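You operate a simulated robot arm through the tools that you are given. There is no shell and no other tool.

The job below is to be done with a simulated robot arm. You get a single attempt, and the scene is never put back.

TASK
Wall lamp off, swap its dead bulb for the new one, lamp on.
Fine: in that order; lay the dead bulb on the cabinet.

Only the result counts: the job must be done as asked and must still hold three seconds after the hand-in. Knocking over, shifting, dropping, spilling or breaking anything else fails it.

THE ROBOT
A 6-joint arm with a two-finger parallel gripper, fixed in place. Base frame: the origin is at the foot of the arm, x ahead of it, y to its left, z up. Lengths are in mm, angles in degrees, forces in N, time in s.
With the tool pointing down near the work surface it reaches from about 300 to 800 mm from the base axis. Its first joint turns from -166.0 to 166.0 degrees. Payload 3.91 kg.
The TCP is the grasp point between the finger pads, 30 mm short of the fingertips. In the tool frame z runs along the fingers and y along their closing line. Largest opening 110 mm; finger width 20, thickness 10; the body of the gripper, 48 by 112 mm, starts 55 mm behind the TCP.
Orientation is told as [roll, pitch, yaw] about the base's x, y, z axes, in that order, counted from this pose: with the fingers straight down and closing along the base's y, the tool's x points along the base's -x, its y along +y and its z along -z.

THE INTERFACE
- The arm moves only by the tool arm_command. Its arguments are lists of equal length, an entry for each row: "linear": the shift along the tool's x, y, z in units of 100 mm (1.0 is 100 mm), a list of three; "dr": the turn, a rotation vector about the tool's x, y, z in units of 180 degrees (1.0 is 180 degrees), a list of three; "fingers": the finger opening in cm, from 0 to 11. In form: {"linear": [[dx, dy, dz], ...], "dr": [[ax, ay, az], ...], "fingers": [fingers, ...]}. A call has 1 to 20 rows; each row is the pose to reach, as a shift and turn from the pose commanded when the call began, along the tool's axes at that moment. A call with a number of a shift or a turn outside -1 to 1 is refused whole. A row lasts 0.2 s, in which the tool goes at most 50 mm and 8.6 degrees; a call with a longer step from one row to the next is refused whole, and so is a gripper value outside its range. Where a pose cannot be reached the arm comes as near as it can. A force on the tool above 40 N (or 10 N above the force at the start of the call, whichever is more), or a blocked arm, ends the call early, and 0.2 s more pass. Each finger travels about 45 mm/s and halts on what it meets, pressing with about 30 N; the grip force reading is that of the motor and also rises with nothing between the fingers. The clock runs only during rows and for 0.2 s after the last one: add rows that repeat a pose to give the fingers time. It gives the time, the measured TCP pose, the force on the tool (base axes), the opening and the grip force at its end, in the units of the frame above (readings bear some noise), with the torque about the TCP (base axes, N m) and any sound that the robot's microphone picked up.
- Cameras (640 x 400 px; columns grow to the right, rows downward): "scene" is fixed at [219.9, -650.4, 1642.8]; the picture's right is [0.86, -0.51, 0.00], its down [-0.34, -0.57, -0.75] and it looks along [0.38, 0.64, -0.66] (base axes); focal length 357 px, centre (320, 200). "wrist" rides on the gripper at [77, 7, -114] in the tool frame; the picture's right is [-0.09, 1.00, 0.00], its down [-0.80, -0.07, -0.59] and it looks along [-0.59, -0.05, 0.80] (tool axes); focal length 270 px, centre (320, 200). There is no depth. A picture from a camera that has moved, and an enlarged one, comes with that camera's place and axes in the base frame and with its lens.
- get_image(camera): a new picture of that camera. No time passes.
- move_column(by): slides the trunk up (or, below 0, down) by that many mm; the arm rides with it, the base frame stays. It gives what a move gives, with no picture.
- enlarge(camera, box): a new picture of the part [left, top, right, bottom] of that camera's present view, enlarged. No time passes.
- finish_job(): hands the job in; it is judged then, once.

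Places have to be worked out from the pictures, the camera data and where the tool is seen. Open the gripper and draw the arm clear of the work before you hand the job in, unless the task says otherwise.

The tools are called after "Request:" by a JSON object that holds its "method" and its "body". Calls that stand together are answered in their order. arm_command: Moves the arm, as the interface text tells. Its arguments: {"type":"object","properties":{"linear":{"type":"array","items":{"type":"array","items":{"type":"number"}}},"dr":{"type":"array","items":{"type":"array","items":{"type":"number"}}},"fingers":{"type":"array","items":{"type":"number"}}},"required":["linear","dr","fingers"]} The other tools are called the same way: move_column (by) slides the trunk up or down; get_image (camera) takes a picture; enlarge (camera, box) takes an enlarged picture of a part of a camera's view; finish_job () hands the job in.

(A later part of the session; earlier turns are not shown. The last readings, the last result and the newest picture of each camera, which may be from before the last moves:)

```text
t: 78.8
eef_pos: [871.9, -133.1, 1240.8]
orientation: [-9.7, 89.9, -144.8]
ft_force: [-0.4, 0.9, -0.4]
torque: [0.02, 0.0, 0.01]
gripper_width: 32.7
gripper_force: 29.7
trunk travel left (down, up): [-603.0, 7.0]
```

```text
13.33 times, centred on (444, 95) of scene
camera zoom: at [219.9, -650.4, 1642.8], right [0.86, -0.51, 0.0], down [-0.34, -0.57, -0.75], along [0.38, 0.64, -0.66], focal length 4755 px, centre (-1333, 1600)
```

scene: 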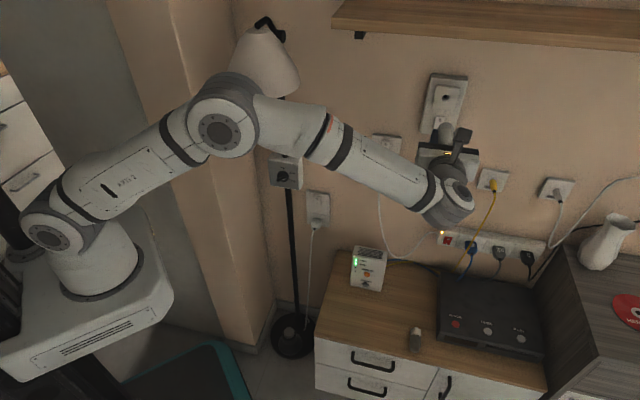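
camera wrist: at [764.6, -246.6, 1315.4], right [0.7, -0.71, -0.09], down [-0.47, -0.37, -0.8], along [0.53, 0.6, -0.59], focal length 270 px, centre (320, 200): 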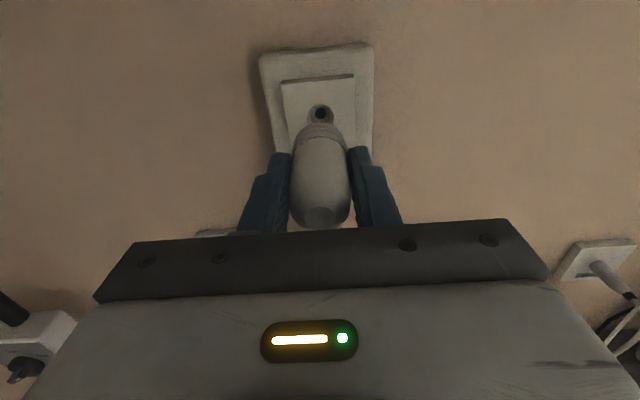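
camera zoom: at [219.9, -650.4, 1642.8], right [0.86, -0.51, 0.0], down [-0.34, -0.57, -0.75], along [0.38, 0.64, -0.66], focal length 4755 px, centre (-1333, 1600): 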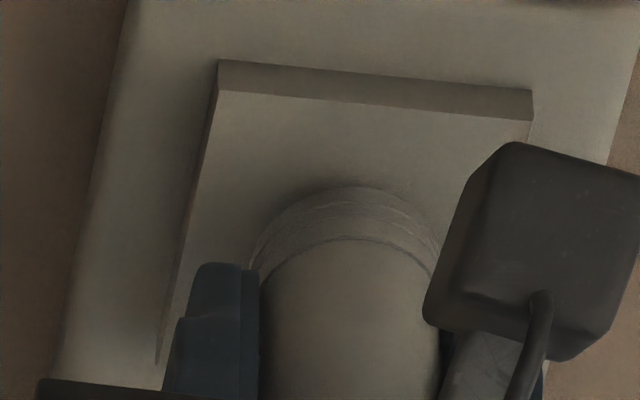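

No force yet; by comparison with the seated dead bulb there are about 3 mm left. I continue in 1 mm steps until it seats.

Request:
{"method": "arm_command", "body": {"linear": [[0, 0, 0.01], [0, 0, 0.02], [0, 0, 0.03], [0, 0, 0.04], [0, 0, 0.04]], "dr": [[0, 0, 0], [0, 0, 0], [0, 0, 0], [0, 0, 0], [0, 0, 0]], "fingers": [2.4, 2.4, 2.4, 2.4, 2.4]}}

Request:
{"method": "enlarge", "body": {"camera": "scene", "box": [420, 80, 468, 110]}}

```text
t: 80.0
eef_pos: [873.9, -130.5, 1240.4]
orientation: [-14.6, 89.7, -149.6]
ft_force: [0.2, -0.6, 0.1]
torque: [-0.01, -0.03, 0.0]
gripper_width: 32.5
gripper_force: 30.1
trunk travel left (down, up): [-603.0, 7.0]
```

```text
13.33 times, centred on (444, 95) of scene
camera zoom: at [219.9, -650.4, 1642.8], right [0.86, -0.51, 0.0], down [-0.34, -0.57, -0.75], along [0.38, 0.64, -0.66], focal length 4755 px, centre (-1333, 1600)
```

zoom: 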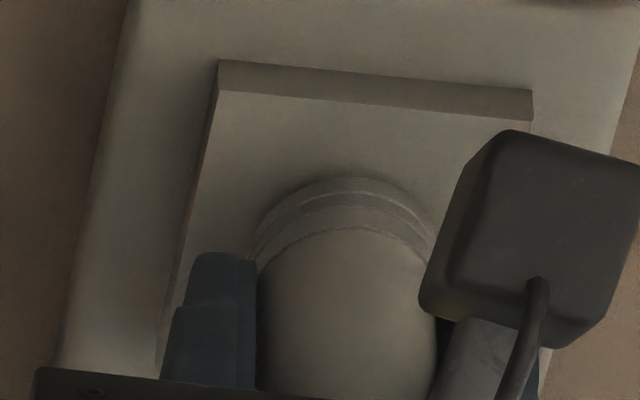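

The cap is nearly flush and there's still no force. I continue pushing in small steps.

Request:
{"method": "arm_command", "body": {"linear": [[0, 0, 0.01], [0, 0, 0.02], [0, 0, 0.03], [0, 0, 0.03]], "dr": [[0, 0, 0], [0, 0, 0], [0, 0, 0], [0, 0, 0]], "fingers": [2.4, 2.4, 2.4, 2.4]}}

Request:
{"method": "enlarge", "body": {"camera": "scene", "box": [420, 80, 468, 110]}}

```text
t: 81.0
eef_pos: [876.7, -127.4, 1240.5]
orientation: [-13.9, 89.9, -149.0]
ft_force: [-0.8, 0.0, -0.7]
torque: [-0.01, -0.01, -0.03]
gripper_width: 32.7
gripper_force: 29.7
trunk travel left (down, up): [-603.0, 7.0]
```

```text
13.33 times, centred on (444, 95) of scene
camera zoom: at [219.9, -650.4, 1642.8], right [0.86, -0.51, 0.0], down [-0.34, -0.57, -0.75], along [0.38, 0.64, -0.66], focal length 4755 px, centre (-1333, 1600)
```

zoom: 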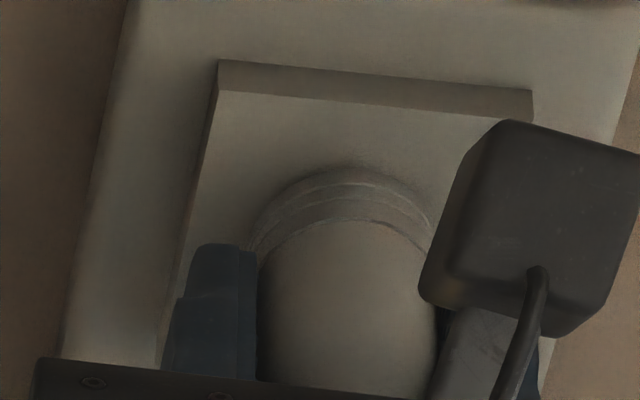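

The cap boundary is now where the dead bulb's was when seated, and there's still no force. I push on gently, expecting a detent or a stop.

Request:
{"method": "arm_command", "body": {"linear": [[0, 0, 0.01], [0, 0, 0.02], [0, 0, 0.03], [0, 0, 0.03]], "dr": [[0, 0, 0], [0, 0, 0], [0, 0, 0], [0, 0, 0]], "fingers": [2.4, 2.4, 2.4, 2.4]}}

Request:
{"method": "enlarge", "body": {"camera": "scene", "box": [420, 80, 468, 110]}}

Request:
{"method": "enlarge", "body": {"camera": "wrist", "box": [256, 90, 384, 170]}}

```text
t: 82.0
eef_pos: [878.8, -125.6, 1240.1]
orientation: [-13.4, 89.8, -148.6]
ft_force: [-0.1, 0.1, -0.6]
torque: [0.03, -0.02, 0.03]
gripper_width: 32.3
gripper_force: 30.5
trunk travel left (down, up): [-603.0, 7.0]
```

```text
13.33 times, centred on (444, 95) of scene
camera zoom: at [219.9, -650.4, 1642.8], right [0.86, -0.51, 0.0], down [-0.34, -0.57, -0.75], along [0.38, 0.64, -0.66], focal length 4755 px, centre (-1333, 1600)
```

zoom: 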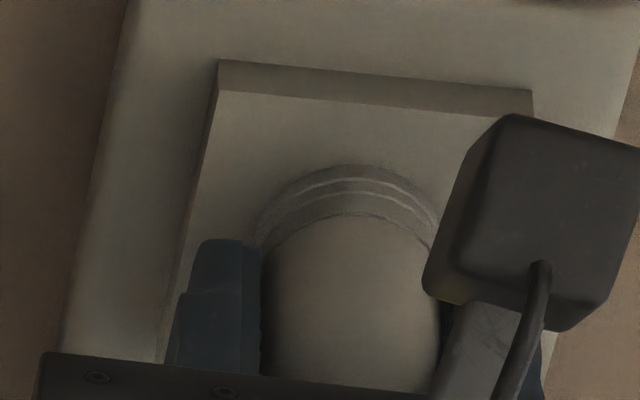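

```text
5.00 times, centred on (320, 130) of wrist
camera zoom: at [801.8, -211.4, 1316.3], right [0.7, -0.71, -0.09], down [-0.47, -0.37, -0.8], along [0.53, 0.6, -0.59], focal length 1351 px, centre (320, 550)
```

zoom: 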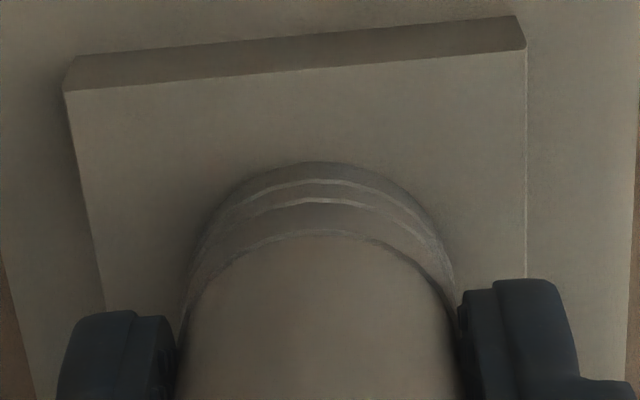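

Still free. The cap front should be right at the face now, so I keep stepping 1 mm at a time.

Request:
{"method": "arm_command", "body": {"linear": [[0, 0, 0.01], [0, 0, 0.02], [0, 0, 0.02]], "dr": [[0, 0, 0], [0, 0, 0], [0, 0, 0]], "fingers": [2.4, 2.4, 2.4]}}

Request:
{"method": "arm_command", "body": {"linear": [[0, 0, 0.01], [0, 0, 0.02], [0, 0, 0.02]], "dr": [[0, 0, 0], [0, 0, 0], [0, 0, 0]], "fingers": [2.4, 2.4, 2.4]}}

Request:
{"method": "enlarge", "body": {"camera": "wrist", "box": [256, 90, 384, 170]}}

Request:
{"method": "enlarge", "body": {"camera": "scene", "box": [420, 80, 468, 110]}}

```text
t: 82.8
eef_pos: [877.4, -126.2, 1241.8]
orientation: [-18.9, 89.8, -154.0]
ft_force: [-15.2, -5.4, -5.0]
torque: [-0.15, 0.15, 0.57]
gripper_width: 32.7
gripper_force: 29.9
trunk travel left (down, up): [-603.0, 7.0]
heard: snap
```

```text
t: 83.6
eef_pos: [879.0, -126.6, 1240.5]
orientation: [-37.9, 89.9, -173.0]
ft_force: [-26.7, -10.3, -12.8]
torque: [-0.15, 0.08, 0.7]
gripper_width: 33.0
gripper_force: 29.8
trunk travel left (down, up): [-603.0, 7.0]
```

```text
5.00 times, centred on (320, 130) of wrist
camera zoom: at [801.6, -210.6, 1316.7], right [0.7, -0.71, -0.09], down [-0.47, -0.37, -0.8], along [0.53, 0.6, -0.59], focal length 1351 px, centre (320, 550)
```

zoom: 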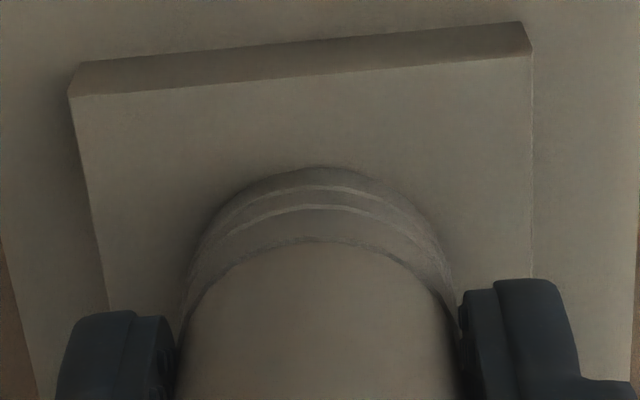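

```text
13.33 times, centred on (444, 95) of scene
camera zoom: at [219.9, -650.4, 1642.8], right [0.86, -0.51, 0.0], down [-0.34, -0.57, -0.75], along [0.38, 0.64, -0.66], focal length 4755 px, centre (-1333, 1600)
```

zoom: 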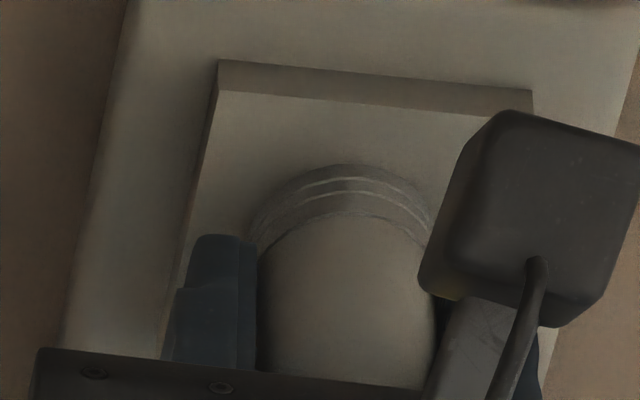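

A snap sounded and there's now a firm stop, so the new bulb has latched in the socket. The hand is preloaded (26 N axial, about 12 N sideways and down), so I relax the arm toward zero force before releasing.

Request:
{"method": "arm_command", "body": {"linear": [[-0.005, -0.005, -0.005], [-0.01, -0.01, -0.015], [-0.01, -0.01, -0.02], [-0.01, -0.01, -0.02]], "dr": [[0, 0, 0], [0, 0, 0], [0, 0, 0], [0, 0, 0]], "fingers": [2.4, 2.4, 2.4, 2.4]}}

```text
t: 84.6
eef_pos: [878.6, -123.9, 1240.8]
orientation: [11.0, 90.0, -124.0]
ft_force: [-8.5, -7.2, -4.9]
torque: [0.06, -0.02, 0.43]
gripper_width: 32.9
gripper_force: 30.5
trunk travel left (down, up): [-603.0, 7.0]
```

The forces are down to 11 N axial and 5 N vertical. I relax a little further.

Request:
{"method": "arm_command", "body": {"linear": [[-0.004, 0, -0.005], [-0.008, -0.001, -0.01], [-0.008, -0.001, -0.01]], "dr": [[0, 0, 0], [0, 0, 0], [0, 0, 0]], "fingers": [2.4, 2.4, 2.4]}}

```text
t: 85.4
eef_pos: [878.5, -126.4, 1238.3]
orientation: [7.8, 90.0, -127.2]
ft_force: [1.2, 0.7, 2.7]
torque: [0.07, -0.1, -0.01]
gripper_width: 32.6
gripper_force: 30.0
trunk travel left (down, up): [-603.0, 7.0]
heard: snap
```

I heard another snap as the forces fell to zero. I check whether the bulb is still seated.

Request:
{"method": "enlarge", "body": {"camera": "wrist", "box": [256, 90, 384, 170]}}

Request:
{"method": "enlarge", "body": {"camera": "scene", "box": [420, 80, 468, 110]}}

Request:
{"method": "enlarge", "body": {"camera": "scene", "box": [420, 95, 484, 135]}}

```text
5.00 times, centred on (320, 130) of wrist
camera zoom: at [801.0, -209.4, 1315.3], right [0.7, -0.71, -0.09], down [-0.47, -0.37, -0.8], along [0.53, 0.6, -0.59], focal length 1351 px, centre (320, 550)
```

zoom: 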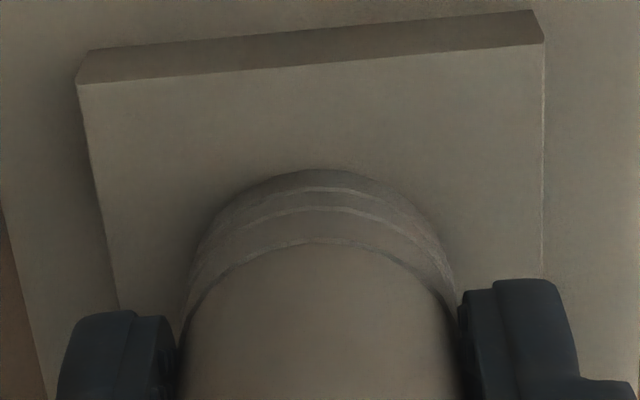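

```text
13.33 times, centred on (444, 95) of scene
camera zoom: at [219.9, -650.4, 1642.8], right [0.86, -0.51, 0.0], down [-0.34, -0.57, -0.75], along [0.38, 0.64, -0.66], focal length 4755 px, centre (-1333, 1600)
```

zoom: 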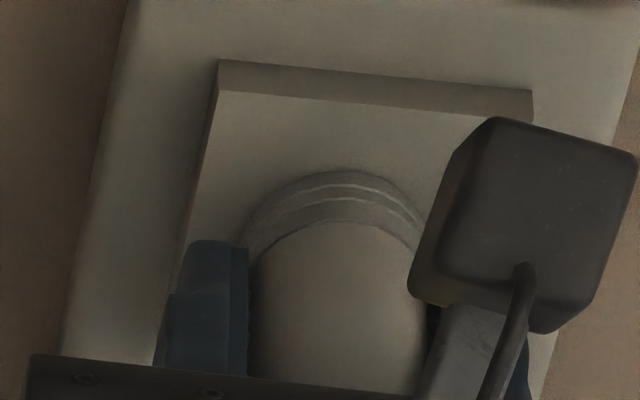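

```text
10.00 times, centred on (452, 115) of scene
camera zoom: at [219.9, -650.4, 1642.8], right [0.86, -0.51, 0.0], down [-0.34, -0.57, -0.75], along [0.38, 0.64, -0.66], focal length 3567 px, centre (-1000, 1050)
```

zoom: 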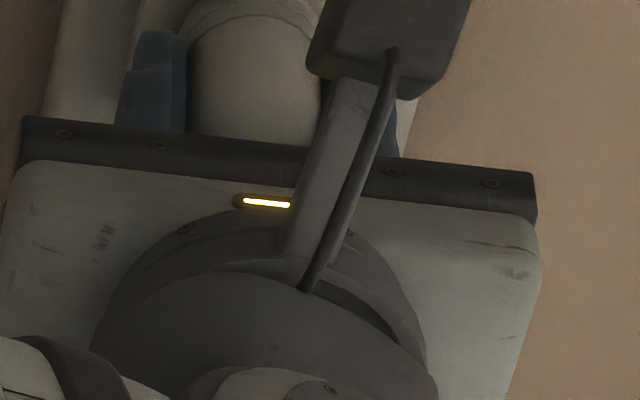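

The bulb sits nearly where the dead bulb sat when seated, and the lateral forces are gone, but I can't tell if it is latched. I push in gently again from this better-aligned position and listen.

Request:
{"method": "arm_command", "body": {"linear": [[0, 0, 0.005], [0, 0, 0.01], [0, 0, 0.01]], "dr": [[0, 0, 0], [0, 0, 0], [0, 0, 0]], "fingers": [2.4, 2.4, 2.4]}}

Request:
{"method": "arm_command", "body": {"linear": [[0, 0, 0.005], [0, 0, 0.01], [0, 0, 0.01]], "dr": [[0, 0, 0], [0, 0, 0], [0, 0, 0]], "fingers": [2.4, 2.4, 2.4]}}

```text
t: 86.2
eef_pos: [879.0, -124.3, 1239.3]
orientation: [-2.4, 89.9, -137.5]
ft_force: [-1.4, -0.8, 3.6]
torque: [0.13, -0.14, 0.03]
gripper_width: 32.9
gripper_force: 29.7
trunk travel left (down, up): [-603.0, 7.0]
```

```text
t: 87.0
eef_pos: [878.8, -123.2, 1239.9]
orientation: [-17.8, 89.9, -153.0]
ft_force: [-4.2, -5.6, 3.0]
torque: [0.1, -0.04, 0.02]
gripper_width: 32.2
gripper_force: 30.1
trunk travel left (down, up): [-603.0, 7.0]
```

It's against a stop with only 7 N and little side load. I push slightly more to be sure it seats fully.

Request:
{"method": "arm_command", "body": {"linear": [[0.001, 0, 0.005], [0.003, 0, 0.01], [0.003, 0, 0.015], [0.003, 0, 0.015]], "dr": [[0, 0, 0], [0, 0, 0], [0, 0, 0], [0, 0, 0]], "fingers": [2.4, 2.4, 2.4, 2.4]}}

Request:
{"method": "enlarge", "body": {"camera": "scene", "box": [420, 80, 468, 110]}}

Request:
{"method": "enlarge", "body": {"camera": "wrist", "box": [256, 90, 384, 170]}}

```text
t: 88.0
eef_pos: [880.3, -124.3, 1238.5]
orientation: [-23.8, 89.9, -158.9]
ft_force: [-5.8, -6.5, 0.3]
torque: [-0.07, 0.0, 0.08]
gripper_width: 32.5
gripper_force: 30.3
trunk travel left (down, up): [-603.0, 7.0]
```

```text
13.33 times, centred on (444, 95) of scene
camera zoom: at [219.9, -650.4, 1642.8], right [0.86, -0.51, 0.0], down [-0.34, -0.57, -0.75], along [0.38, 0.64, -0.66], focal length 4755 px, centre (-1333, 1600)
```

zoom: 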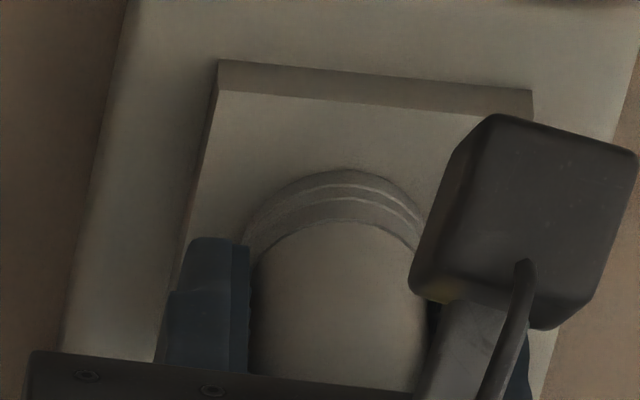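

```text
5.00 times, centred on (320, 130) of wrist
camera zoom: at [802.3, -208.4, 1315.1], right [0.7, -0.71, -0.09], down [-0.47, -0.37, -0.8], along [0.53, 0.6, -0.59], focal length 1351 px, centre (320, 550)
```

zoom: 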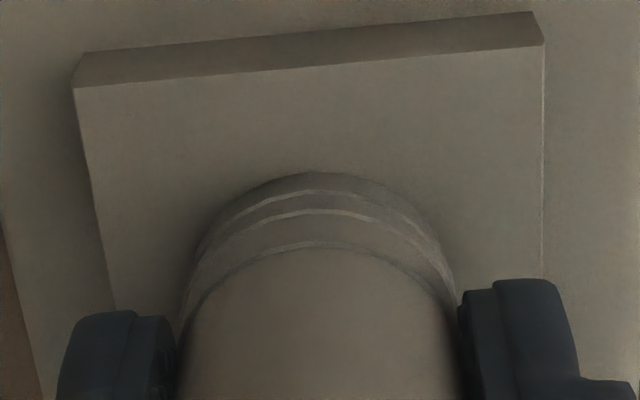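

There's about 9 N against the stop, but the second snap could have been an unlatch. I push on in 0.5 mm steps up to about 25 N to make sure it latches from this centred position.

Request:
{"method": "arm_command", "body": {"linear": [[0, 0, 0.005], [0, 0, 0.01], [0, 0, 0.015], [0, 0, 0.02], [0, 0, 0.02]], "dr": [[0, 0, 0], [0, 0, 0], [0, 0, 0], [0, 0, 0], [0, 0, 0]], "fingers": [2.4, 2.4, 2.4, 2.4, 2.4]}}

Request:
{"method": "enlarge", "body": {"camera": "scene", "box": [420, 80, 468, 110]}}

Request:
{"method": "enlarge", "body": {"camera": "wrist", "box": [256, 90, 384, 170]}}

```text
t: 89.2
eef_pos: [880.9, -121.6, 1239.2]
orientation: [-23.8, 89.9, -159.0]
ft_force: [-13.6, -8.0, -4.4]
torque: [-0.12, 0.1, 0.3]
gripper_width: 32.7
gripper_force: 29.7
trunk travel left (down, up): [-603.0, 7.0]
```

```text
13.33 times, centred on (444, 95) of scene
camera zoom: at [219.9, -650.4, 1642.8], right [0.86, -0.51, 0.0], down [-0.34, -0.57, -0.75], along [0.38, 0.64, -0.66], focal length 4755 px, centre (-1333, 1600)
```

zoom: 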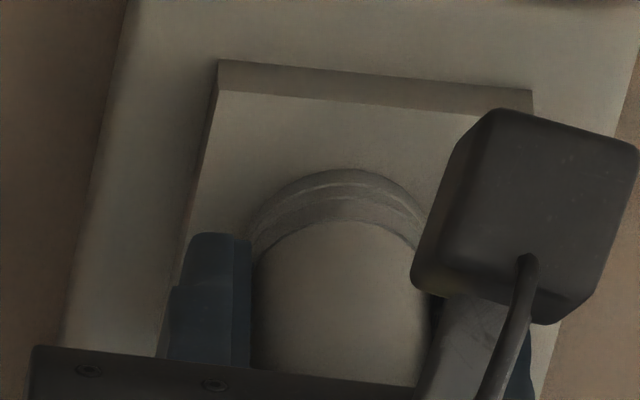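

```text
5.00 times, centred on (320, 130) of wrist
camera zoom: at [803.5, -207.6, 1315.4], right [0.7, -0.71, -0.09], down [-0.47, -0.37, -0.8], along [0.53, 0.6, -0.59], focal length 1351 px, centre (320, 550)
```

zoom: 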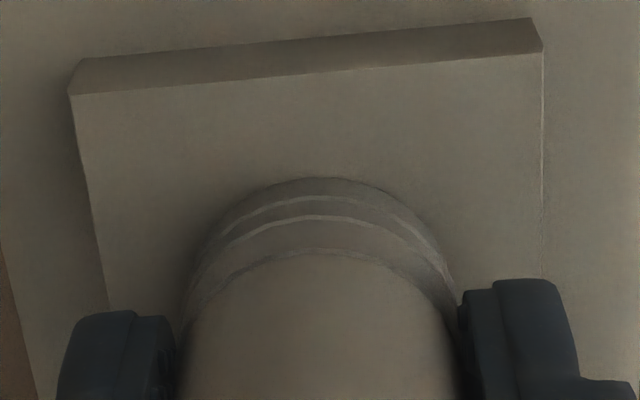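

No new snap, and it presses firmly on the stop. To learn if it is latched, I back off the preload in steps and see whether a pulling force appears.

Request:
{"method": "arm_command", "body": {"linear": [[-0.002, -0.002, -0.01], [-0.004, -0.004, -0.02], [-0.004, -0.004, -0.02]], "dr": [[0, 0, 0], [0, 0, 0], [0, 0, 0]], "fingers": [2.4, 2.4, 2.4]}}

Request:
{"method": "arm_command", "body": {"linear": [[0, 0, -0.005], [0, 0, -0.005]], "dr": [[0, 0, 0], [0, 0, 0]], "fingers": [2.4, 2.4]}}

```text
t: 90.0
eef_pos: [880.6, -122.3, 1240.1]
orientation: [5.4, 90.0, -129.6]
ft_force: [-0.7, -0.1, 1.6]
torque: [0.05, -0.05, -0.01]
gripper_width: 32.4
gripper_force: 30.1
trunk travel left (down, up): [-603.0, 7.0]
```

```text
t: 90.6
eef_pos: [879.6, -122.3, 1238.6]
orientation: [6.4, 89.9, -128.8]
ft_force: [1.3, 0.9, 4.0]
torque: [0.14, -0.14, -0.01]
gripper_width: 32.4
gripper_force: 29.8
trunk travel left (down, up): [-603.0, 7.0]
```

The force is turning slightly positive along n. I pull another millimetre in half-millimetre steps to tell a latched bulb from a free one.

Request:
{"method": "arm_command", "body": {"linear": [[0.002, 0, -0.005], [0.004, 0, -0.01], [0.004, 0, -0.01]], "dr": [[0, 0, 0], [0, 0, 0], [0, 0, 0]], "fingers": [2.4, 2.4, 2.4]}}

Request:
{"method": "enlarge", "body": {"camera": "scene", "box": [420, 80, 468, 110]}}

Request:
{"method": "enlarge", "body": {"camera": "wrist", "box": [256, 90, 384, 170]}}

```text
t: 91.4
eef_pos: [878.7, -122.8, 1239.3]
orientation: [-9.0, 89.7, -144.1]
ft_force: [-0.7, 0.2, 2.8]
torque: [0.09, -0.13, 0.04]
gripper_width: 32.5
gripper_force: 30.0
trunk travel left (down, up): [-603.0, 7.0]
```

```text
13.33 times, centred on (444, 95) of scene
camera zoom: at [219.9, -650.4, 1642.8], right [0.86, -0.51, 0.0], down [-0.34, -0.57, -0.75], along [0.38, 0.64, -0.66], focal length 4755 px, centre (-1333, 1600)
```

zoom: 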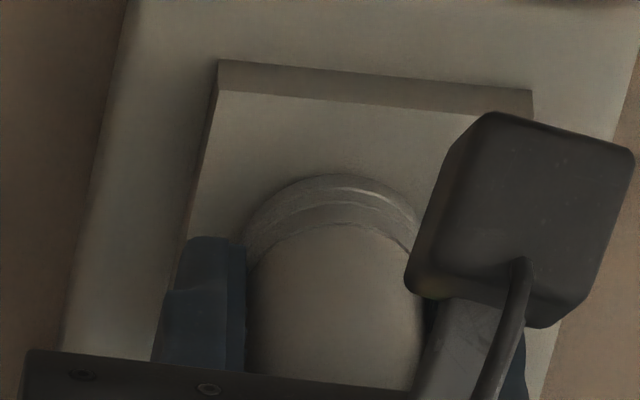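

```text
5.00 times, centred on (320, 130) of wrist
camera zoom: at [801.9, -207.9, 1315.3], right [0.7, -0.71, -0.09], down [-0.47, -0.37, -0.8], along [0.53, 0.6, -0.59], focal length 1351 px, centre (320, 550)
```

zoom: 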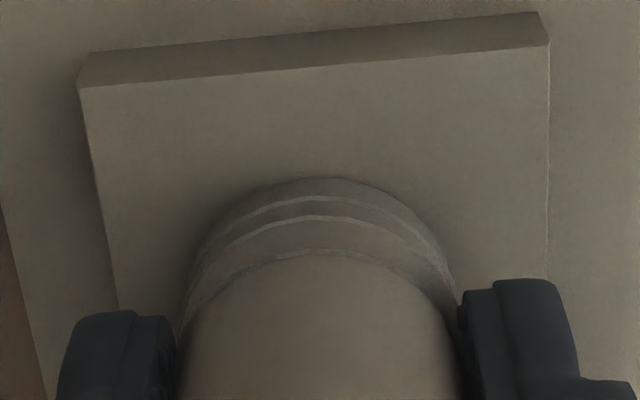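

The bulb moved out with the hand without resistance, so it isn't latched at the moment. I compare its position directly with the seated dead bulb's picture, using the same scene crop.

Request:
{"method": "enlarge", "body": {"camera": "scene", "box": [425, 85, 465, 110]}}

Request:
{"method": "get_image", "body": {"camera": "wrist"}}

Request:
{"method": "get_image", "body": {"camera": "scene"}}

```text
16.00 times, centred on (445, 98) of scene
camera zoom: at [219.9, -650.4, 1642.8], right [0.86, -0.51, 0.0], down [-0.34, -0.57, -0.75], along [0.38, 0.64, -0.66], focal length 5706 px, centre (-1680, 1840)
```

zoom: 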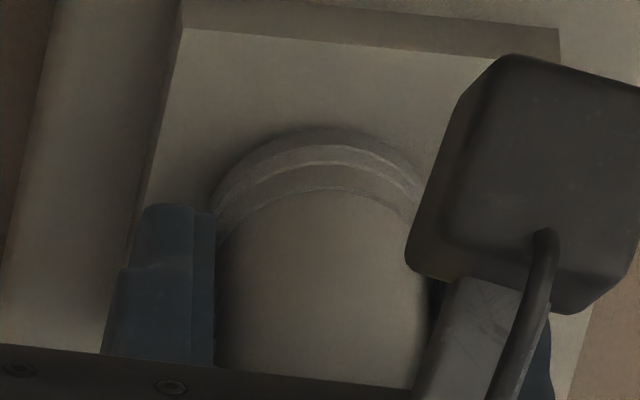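

```text
taken
camera wrist: at [801.9, -207.9, 1315.3], right [0.7, -0.71, -0.09], down [-0.47, -0.37, -0.8], along [0.53, 0.6, -0.59], focal length 270 px, centre (320, 200)
```

wrist: 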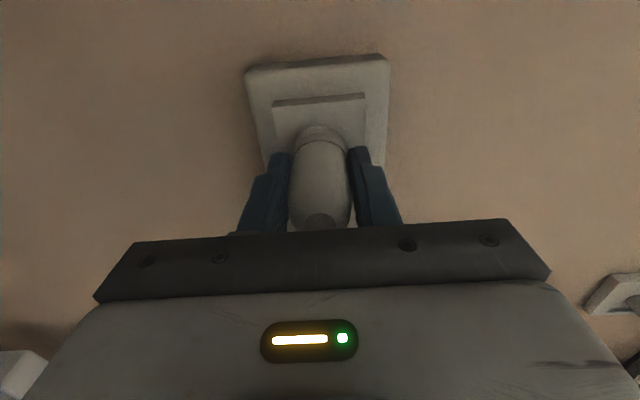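

```text
taken
```

scene: 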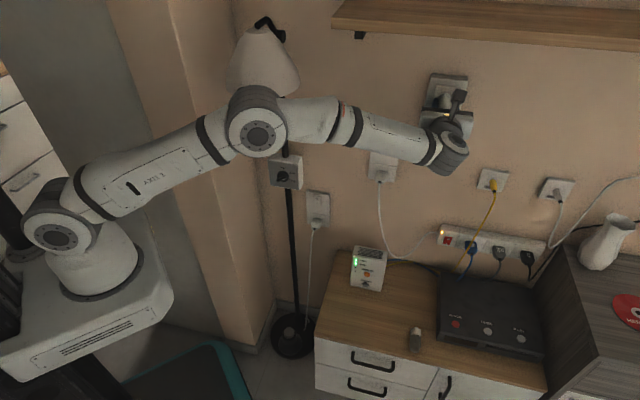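

By comparison with the seated dead bulb, the right spot is about 1.5 mm higher and 1 mm further right than the bulb is now; my lateral relaxing pulled it off its seat. I shift back there and push in again, listening for the snap.

Request:
{"method": "arm_command", "body": {"linear": [[0.007, 0.005, 0], [0.014, 0.01, 0], [0.014, 0.01, 0.01], [0.014, 0.01, 0.02], [0.014, 0.01, 0.02]], "dr": [[0, 0, 0], [0, 0, 0], [0, 0, 0], [0, 0, 0], [0, 0, 0]], "fingers": [2.4, 2.4, 2.4, 2.4, 2.4]}}

Request:
{"method": "enlarge", "body": {"camera": "scene", "box": [425, 85, 465, 110]}}

```text
t: 92.6
eef_pos: [881.5, -122.5, 1238.7]
orientation: [-17.1, 89.8, -152.3]
ft_force: [-1.0, -1.0, -1.3]
torque: [-0.03, 0.01, 0.04]
gripper_width: 32.5
gripper_force: 29.9
trunk travel left (down, up): [-603.0, 7.0]
```

```text
16.00 times, centred on (445, 98) of scene
camera zoom: at [219.9, -650.4, 1642.8], right [0.86, -0.51, 0.0], down [-0.34, -0.57, -0.75], along [0.38, 0.64, -0.66], focal length 5706 px, centre (-1680, 1840)
```

zoom: 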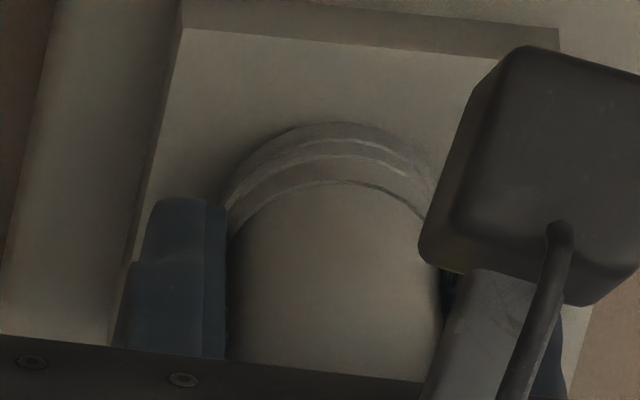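

The bulb is now slightly too far right, by about 1 mm. I correct by 0.7 mm left and 0.3 mm up and push on in half-millimetre steps.

Request:
{"method": "arm_command", "body": {"linear": [[0.003, -0.007, 0], [0.003, -0.007, 0.005], [0.003, -0.007, 0.01], [0.003, -0.007, 0.015], [0.003, -0.007, 0.02], [0.003, -0.007, 0.02]], "dr": [[0, 0, 0], [0, 0, 0], [0, 0, 0], [0, 0, 0], [0, 0, 0], [0, 0, 0]], "fingers": [2.4, 2.4, 2.4, 2.4, 2.4, 2.4]}}

Request:
{"method": "enlarge", "body": {"camera": "scene", "box": [425, 85, 465, 110]}}

```text
t: 94.0
eef_pos: [881.7, -121.6, 1240.9]
orientation: [-19.8, 89.9, -154.8]
ft_force: [-5.4, -5.4, -2.3]
torque: [-0.09, 0.05, 0.1]
gripper_width: 32.5
gripper_force: 29.0
trunk travel left (down, up): [-603.0, 7.0]
```

```text
16.00 times, centred on (445, 98) of scene
camera zoom: at [219.9, -650.4, 1642.8], right [0.86, -0.51, 0.0], down [-0.34, -0.57, -0.75], along [0.38, 0.64, -0.66], focal length 5706 px, centre (-1680, 1840)
```

zoom: 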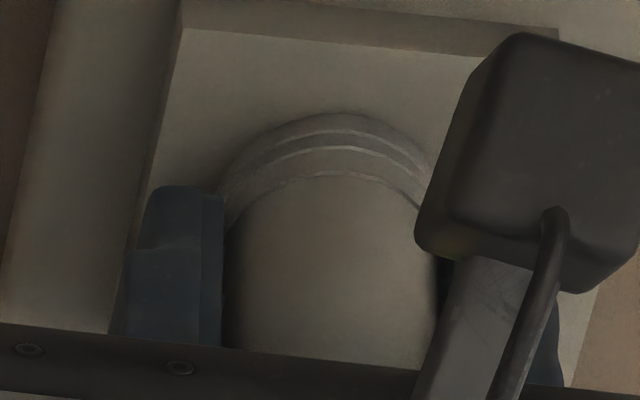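

Position now matches well with an 8 N push and almost no side force. I keep pushing for the snap.

Request:
{"method": "arm_command", "body": {"linear": [[0, 0, 0.005], [0, 0, 0.01], [0, 0, 0.015], [0, 0, 0.02], [0, 0, 0.025], [0, 0, 0.025]], "dr": [[0, 0, 0], [0, 0, 0], [0, 0, 0], [0, 0, 0], [0, 0, 0], [0, 0, 0]], "fingers": [2.4, 2.4, 2.4, 2.4, 2.4, 2.4]}}

Request:
{"method": "enlarge", "body": {"camera": "scene", "box": [425, 85, 465, 110]}}

Request:
{"method": "enlarge", "body": {"camera": "wrist", "box": [256, 90, 384, 170]}}

```text
t: 95.4
eef_pos: [882.9, -119.8, 1241.7]
orientation: [-28.4, 89.8, -163.5]
ft_force: [-10.0, -8.9, -1.9]
torque: [-0.06, 0.05, 0.24]
gripper_width: 32.6
gripper_force: 30.3
trunk travel left (down, up): [-603.0, 7.0]
```

```text
16.00 times, centred on (445, 98) of scene
camera zoom: at [219.9, -650.4, 1642.8], right [0.86, -0.51, 0.0], down [-0.34, -0.57, -0.75], along [0.38, 0.64, -0.66], focal length 5706 px, centre (-1680, 1840)
```

zoom: 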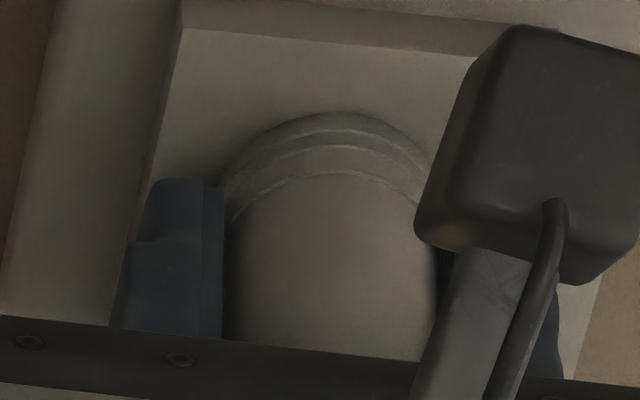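

```text
5.00 times, centred on (320, 130) of wrist
camera zoom: at [805.7, -205.2, 1317.2], right [0.7, -0.71, -0.09], down [-0.47, -0.37, -0.8], along [0.53, 0.6, -0.59], focal length 1351 px, centre (320, 550)
```

zoom: 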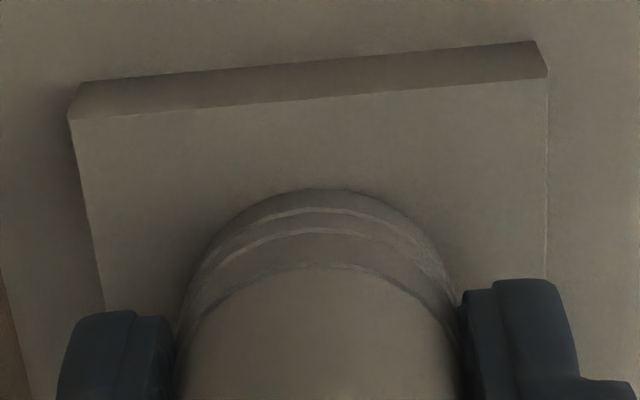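

Contact depth has been the same each time, yet there's no new snap. The latch may only re-engage after the plug has left the socket, so I draw the bulb out about 22 mm and will re-insert it along the same line.

Request:
{"method": "arm_command", "body": {"linear": [[0, 0, -0.03], [0, 0, -0.07], [0, 0, -0.12], [0, 0, -0.17], [0, 0, -0.22], [0, 0, -0.22]], "dr": [[0, 0, 0], [0, 0, 0], [0, 0, 0], [0, 0, 0], [0, 0, 0], [0, 0, 0]], "fingers": [2.4, 2.4, 2.4, 2.4, 2.4, 2.4]}}

Request:
{"method": "enlarge", "body": {"camera": "wrist", "box": [256, 90, 384, 170]}}

Request:
{"method": "enlarge", "body": {"camera": "scene", "box": [425, 85, 465, 110]}}

Request:
{"method": "get_image", "body": {"camera": "wrist"}}

```text
t: 96.8
eef_pos: [868.7, -133.6, 1239.9]
orientation: [-15.1, 89.8, -150.4]
ft_force: [0.0, 0.4, -0.5]
torque: [-0.01, 0.01, 0.01]
gripper_width: 32.7
gripper_force: 29.7
trunk travel left (down, up): [-603.0, 7.0]
```

```text
5.00 times, centred on (320, 130) of wrist
camera zoom: at [791.1, -218.8, 1316.1], right [0.7, -0.71, -0.09], down [-0.47, -0.37, -0.8], along [0.53, 0.6, -0.59], focal length 1351 px, centre (320, 550)
```

zoom: 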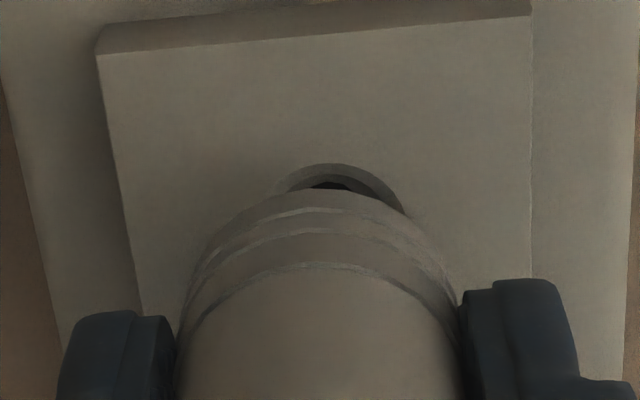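

```text
16.00 times, centred on (445, 98) of scene
camera zoom: at [219.9, -650.4, 1642.8], right [0.86, -0.51, 0.0], down [-0.34, -0.57, -0.75], along [0.38, 0.64, -0.66], focal length 5706 px, centre (-1680, 1840)
```

zoom: 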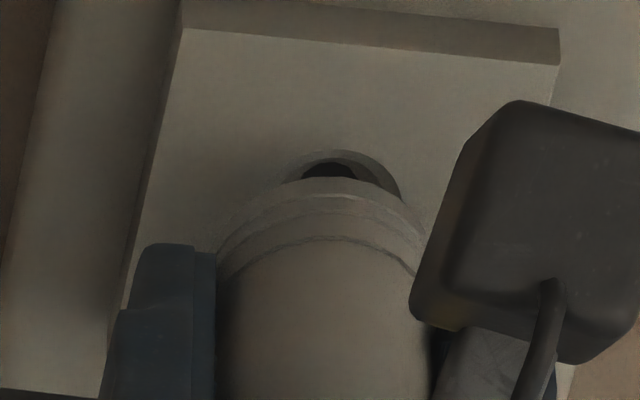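

```text
taken
camera wrist: at [791.1, -218.8, 1316.1], right [0.7, -0.71, -0.09], down [-0.47, -0.37, -0.8], along [0.53, 0.6, -0.59], focal length 270 px, centre (320, 200)
```

wrist: 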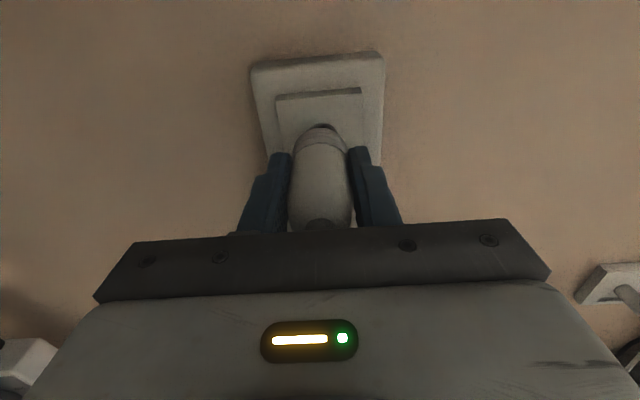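

Here I can see the hole about 2 mm to the right of the bulb's axis, so the first line of insertion was the right one. I shift 1.5 mm right and 0.4 mm down, then re-insert to just short of contact.

Request:
{"method": "arm_command", "body": {"linear": [[-0.002, 0.008, 0], [-0.004, 0.015, 0], [-0.004, 0.015, 0.02], [-0.004, 0.015, 0.04], [-0.004, 0.015, 0.04]], "dr": [[0, 0, 0], [0, 0, 0], [0, 0, 0], [0, 0, 0], [0, 0, 0]], "fingers": [2.4, 2.4, 2.4, 2.4, 2.4]}}

Request:
{"method": "enlarge", "body": {"camera": "wrist", "box": [256, 90, 384, 170]}}

Request:
{"method": "enlarge", "body": {"camera": "scene", "box": [425, 85, 465, 110]}}

```text
t: 98.0
eef_pos: [872.7, -132.6, 1239.9]
orientation: [-11.7, 89.9, -146.8]
ft_force: [-0.2, 0.1, 0.1]
torque: [0.0, -0.04, -0.03]
gripper_width: 32.4
gripper_force: 30.4
trunk travel left (down, up): [-603.0, 7.0]
```

```text
5.00 times, centred on (320, 130) of wrist
camera zoom: at [795.6, -217.4, 1316.0], right [0.7, -0.71, -0.09], down [-0.47, -0.37, -0.8], along [0.53, 0.6, -0.59], focal length 1351 px, centre (320, 550)
```

zoom: 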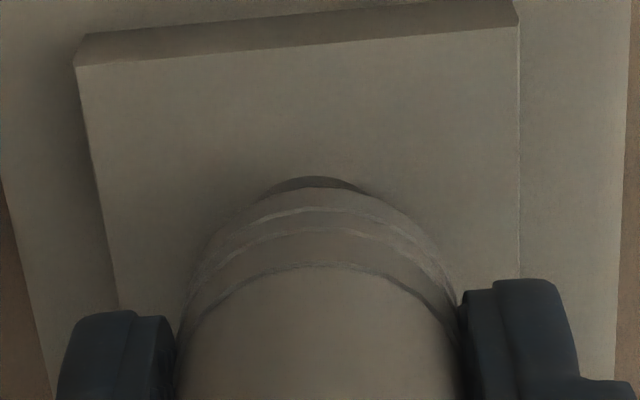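

```text
16.00 times, centred on (445, 98) of scene
camera zoom: at [219.9, -650.4, 1642.8], right [0.86, -0.51, 0.0], down [-0.34, -0.57, -0.75], along [0.38, 0.64, -0.66], focal length 5706 px, centre (-1680, 1840)
```

zoom: 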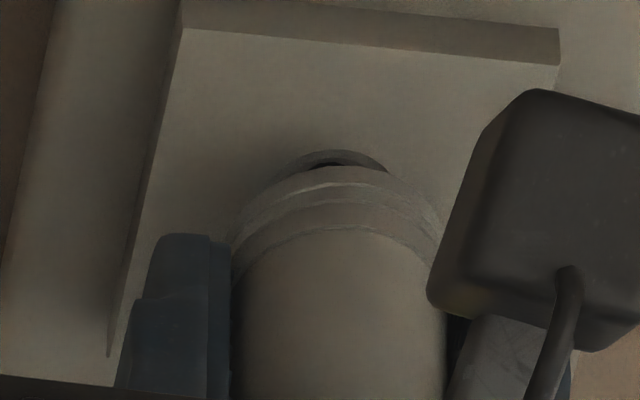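

Aligned now, with the hole arc centred over the cap. I advance 14 mm and then creep.

Request:
{"method": "arm_command", "body": {"linear": [[0, 0, 0.04], [0, 0, 0.08], [0, 0, 0.11], [0, 0, 0.14], [0, 0, 0.14]], "dr": [[0, 0, 0], [0, 0, 0], [0, 0, 0], [0, 0, 0], [0, 0, 0]], "fingers": [2.4, 2.4, 2.4, 2.4, 2.4]}}

Request:
{"method": "arm_command", "body": {"linear": [[0, 0, 0.01], [0, 0, 0.01]], "dr": [[0, 0, 0], [0, 0, 0]], "fingers": [2.4, 2.4]}}

Request:
{"method": "enlarge", "body": {"camera": "wrist", "box": [256, 90, 384, 170]}}

```text
t: 99.2
eef_pos: [881.8, -120.9, 1240.2]
orientation: [-15.8, 89.7, -150.9]
ft_force: [0.1, -0.7, 0.9]
torque: [-0.01, 0.03, -0.01]
gripper_width: 32.7
gripper_force: 30.0
trunk travel left (down, up): [-603.0, 7.0]
```

```text
t: 99.8
eef_pos: [882.5, -120.5, 1239.1]
orientation: [-12.3, 89.8, -147.4]
ft_force: [0.6, 0.6, -0.2]
torque: [-0.01, -0.01, -0.01]
gripper_width: 32.6
gripper_force: 29.8
trunk travel left (down, up): [-603.0, 7.0]
```

```text
5.00 times, centred on (320, 130) of wrist
camera zoom: at [806.0, -206.5, 1316.4], right [0.7, -0.71, -0.09], down [-0.47, -0.37, -0.8], along [0.53, 0.6, -0.59], focal length 1351 px, centre (320, 550)
```

zoom: 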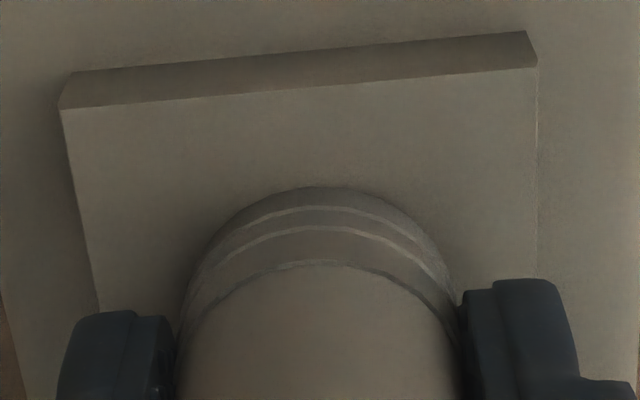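

No force yet. I continue with single 1 mm pushes.

Request:
{"method": "arm_command", "body": {"linear": [[0, 0, 0.01], [0, 0, 0.01]], "dr": [[0, 0, 0], [0, 0, 0]], "fingers": [2.4, 2.4]}}

```text
t: 100.4
eef_pos: [883.7, -121.1, 1241.0]
orientation: [-7.0, 89.9, -142.2]
ft_force: [-1.1, -2.5, -0.9]
torque: [0.05, -0.04, 0.0]
gripper_width: 32.5
gripper_force: 29.8
trunk travel left (down, up): [-603.0, 7.0]
```

The force starts to rise (about 2.5 N). I push one more millimetre.

Request:
{"method": "arm_command", "body": {"linear": [[0, 0, 0.01], [0, 0, 0.01]], "dr": [[0, 0, 0], [0, 0, 0]], "fingers": [2.4, 2.4]}}

```text
t: 101.0
eef_pos: [884.5, -120.6, 1240.9]
orientation: [-18.6, 89.9, -153.8]
ft_force: [-6.2, -4.2, -1.7]
torque: [-0.07, 0.06, 0.14]
gripper_width: 32.4
gripper_force: 30.3
trunk travel left (down, up): [-603.0, 7.0]
```

Request:
{"method": "arm_command", "body": {"linear": [[0, 0, 0.01], [0, 0, 0.01]], "dr": [[0, 0, 0], [0, 0, 0]], "fingers": [2.4, 2.4]}}

```text
t: 101.6
eef_pos: [884.2, -119.5, 1240.5]
orientation: [-17.8, 89.9, -153.1]
ft_force: [-3.8, -4.7, -1.1]
torque: [0.03, -0.01, -0.01]
gripper_width: 32.4
gripper_force: 29.5
trunk travel left (down, up): [-603.0, 7.0]
```

Request:
{"method": "enlarge", "body": {"camera": "wrist", "box": [240, 90, 400, 190]}}

Request:
{"method": "enlarge", "body": {"camera": "wrist", "box": [240, 140, 400, 240]}}

Request:
{"method": "enlarge", "body": {"camera": "scene", "box": [412, 85, 476, 125]}}

```text
4.00 times, centred on (320, 140) of wrist
camera zoom: at [807.2, -205.9, 1316.9], right [0.7, -0.71, -0.09], down [-0.47, -0.37, -0.8], along [0.53, 0.6, -0.59], focal length 1081 px, centre (320, 440)
```

zoom: 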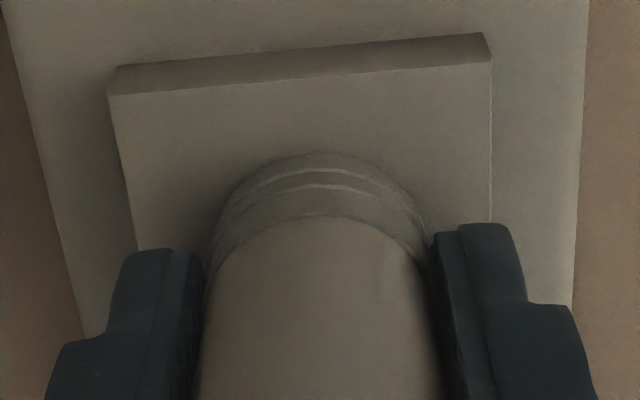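

```text
4.00 times, centred on (320, 190) of wrist
camera zoom: at [807.2, -205.9, 1316.9], right [0.7, -0.71, -0.09], down [-0.47, -0.37, -0.8], along [0.53, 0.6, -0.59], focal length 1081 px, centre (320, 240)
```

zoom: 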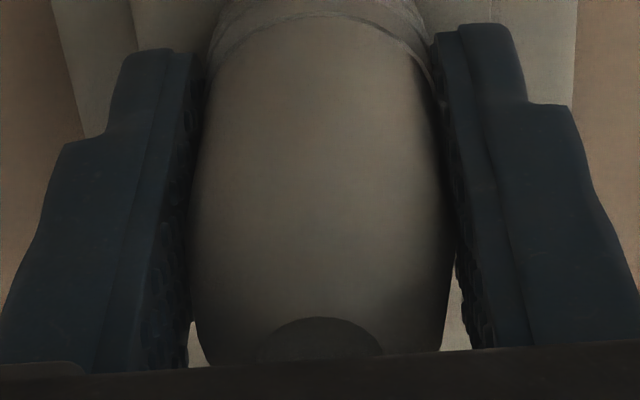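

```text
10.00 times, centred on (444, 105) of scene
camera zoom: at [219.9, -650.4, 1642.8], right [0.86, -0.51, 0.0], down [-0.34, -0.57, -0.75], along [0.38, 0.64, -0.66], focal length 3567 px, centre (-920, 1150)
```

zoom: 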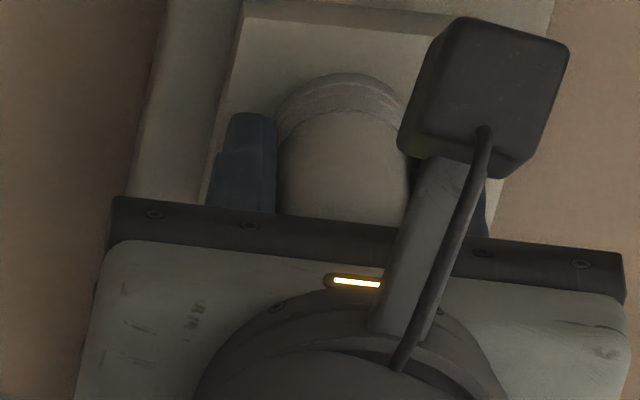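

Request:
{"method": "enlarge", "body": {"camera": "scene", "box": [425, 85, 465, 110]}}

Request:
{"method": "enlarge", "body": {"camera": "wrist", "box": [288, 110, 352, 150]}}

```text
16.00 times, centred on (445, 98) of scene
camera zoom: at [219.9, -650.4, 1642.8], right [0.86, -0.51, 0.0], down [-0.34, -0.57, -0.75], along [0.38, 0.64, -0.66], focal length 5706 px, centre (-1680, 1840)
```

zoom: 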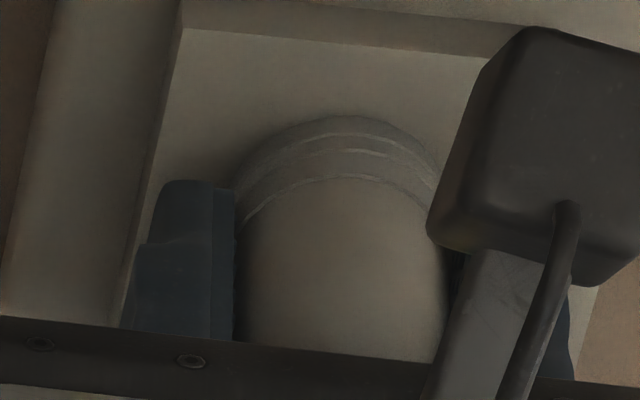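

```text
10.00 times, centred on (320, 130) of wrist
camera zoom: at [807.2, -205.9, 1316.9], right [0.7, -0.71, -0.09], down [-0.47, -0.37, -0.8], along [0.53, 0.6, -0.59], focal length 2703 px, centre (320, 900)
```

zoom: 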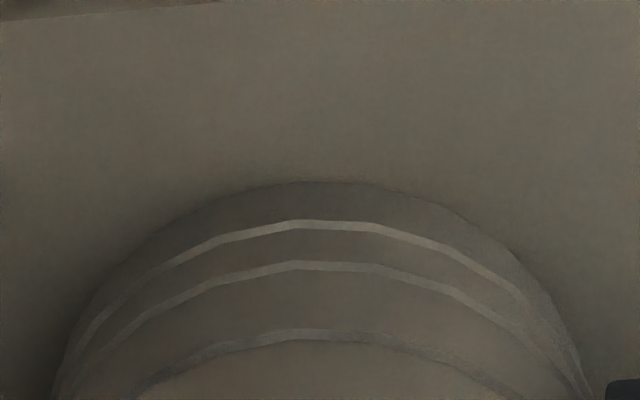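

The hand is laterally back at the place where the first snap happened; only the push force is lower because the bulb creeps in the grip. I push 3 mm more in small steps.

Request:
{"method": "arm_command", "body": {"linear": [[0, 0, 0.01], [0, 0, 0.02], [0, 0, 0.03], [0, 0, 0.03]], "dr": [[0, 0, 0], [0, 0, 0], [0, 0, 0], [0, 0, 0]], "fingers": [2.4, 2.4, 2.4, 2.4]}}

Request:
{"method": "enlarge", "body": {"camera": "wrist", "box": [256, 90, 384, 170]}}

```text
t: 102.6
eef_pos: [885.0, -118.9, 1240.8]
orientation: [-33.8, 90.0, -168.9]
ft_force: [-7.8, -9.9, -2.5]
torque: [-0.04, 0.08, -0.06]
gripper_width: 32.7
gripper_force: 29.7
trunk travel left (down, up): [-603.0, 7.0]
```

```text
5.00 times, centred on (320, 130) of wrist
camera zoom: at [808.7, -204.5, 1317.0], right [0.7, -0.71, -0.09], down [-0.47, -0.37, -0.8], along [0.53, 0.6, -0.59], focal length 1351 px, centre (320, 550)
```

zoom: 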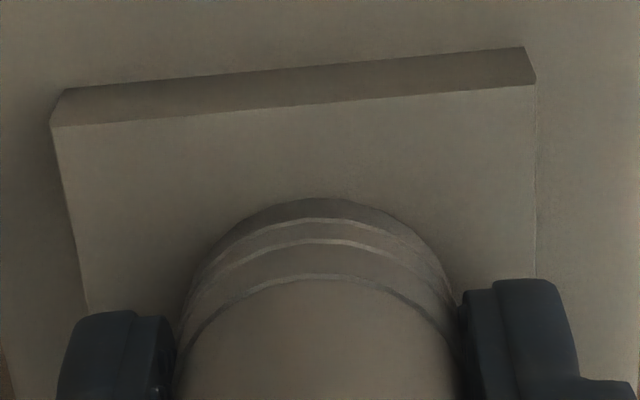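

The push tops out near 12 N because the bulb creeps in the grip. I add a clockwise twist while pushing, which should cut friction in the socket and would also engage any twist lock.

Request:
{"method": "arm_command", "body": {"linear": [[0, 0, 0.0], [0, 0, 0.005], [0, 0, 0.01], [0, 0, 0.01], [0, 0, 0.01]], "dr": [[0, 0, 0.03], [0, 0, 0.06], [0, 0, 0.09], [0, 0, 0.12], [0, 0, 0.12]], "fingers": [2.4, 2.4, 2.4, 2.4, 2.4]}}

Request:
{"method": "enlarge", "body": {"camera": "wrist", "box": [256, 90, 384, 170]}}

Request:
{"method": "enlarge", "body": {"camera": "scene", "box": [425, 85, 465, 110]}}

```text
t: 103.8
eef_pos: [888.0, -116.9, 1241.2]
orientation: [-89.8, 68.3, 135.1]
ft_force: [-7.4, -7.0, -1.1]
torque: [0.03, 0.0, 0.15]
gripper_width: 32.6
gripper_force: 29.8
trunk travel left (down, up): [-603.0, 7.0]
```

```text
5.00 times, centred on (320, 130) of wrist
camera zoom: at [830.5, -222.5, 1308.8], right [0.63, -0.63, -0.45], down [-0.68, -0.16, -0.72], along [0.38, 0.76, -0.53], focal length 1351 px, centre (320, 550)
```

zoom: 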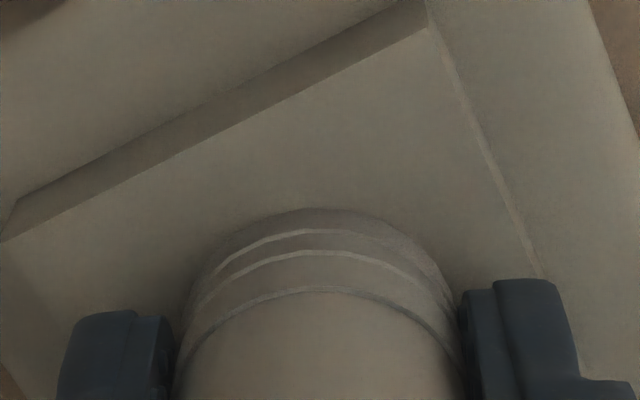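

```text
16.00 times, centred on (445, 98) of scene
camera zoom: at [219.9, -650.4, 1642.8], right [0.86, -0.51, 0.0], down [-0.34, -0.57, -0.75], along [0.38, 0.64, -0.66], focal length 5706 px, centre (-1680, 1840)
```

zoom: 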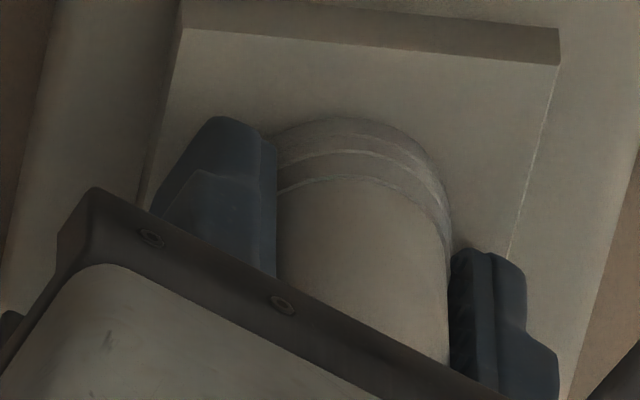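

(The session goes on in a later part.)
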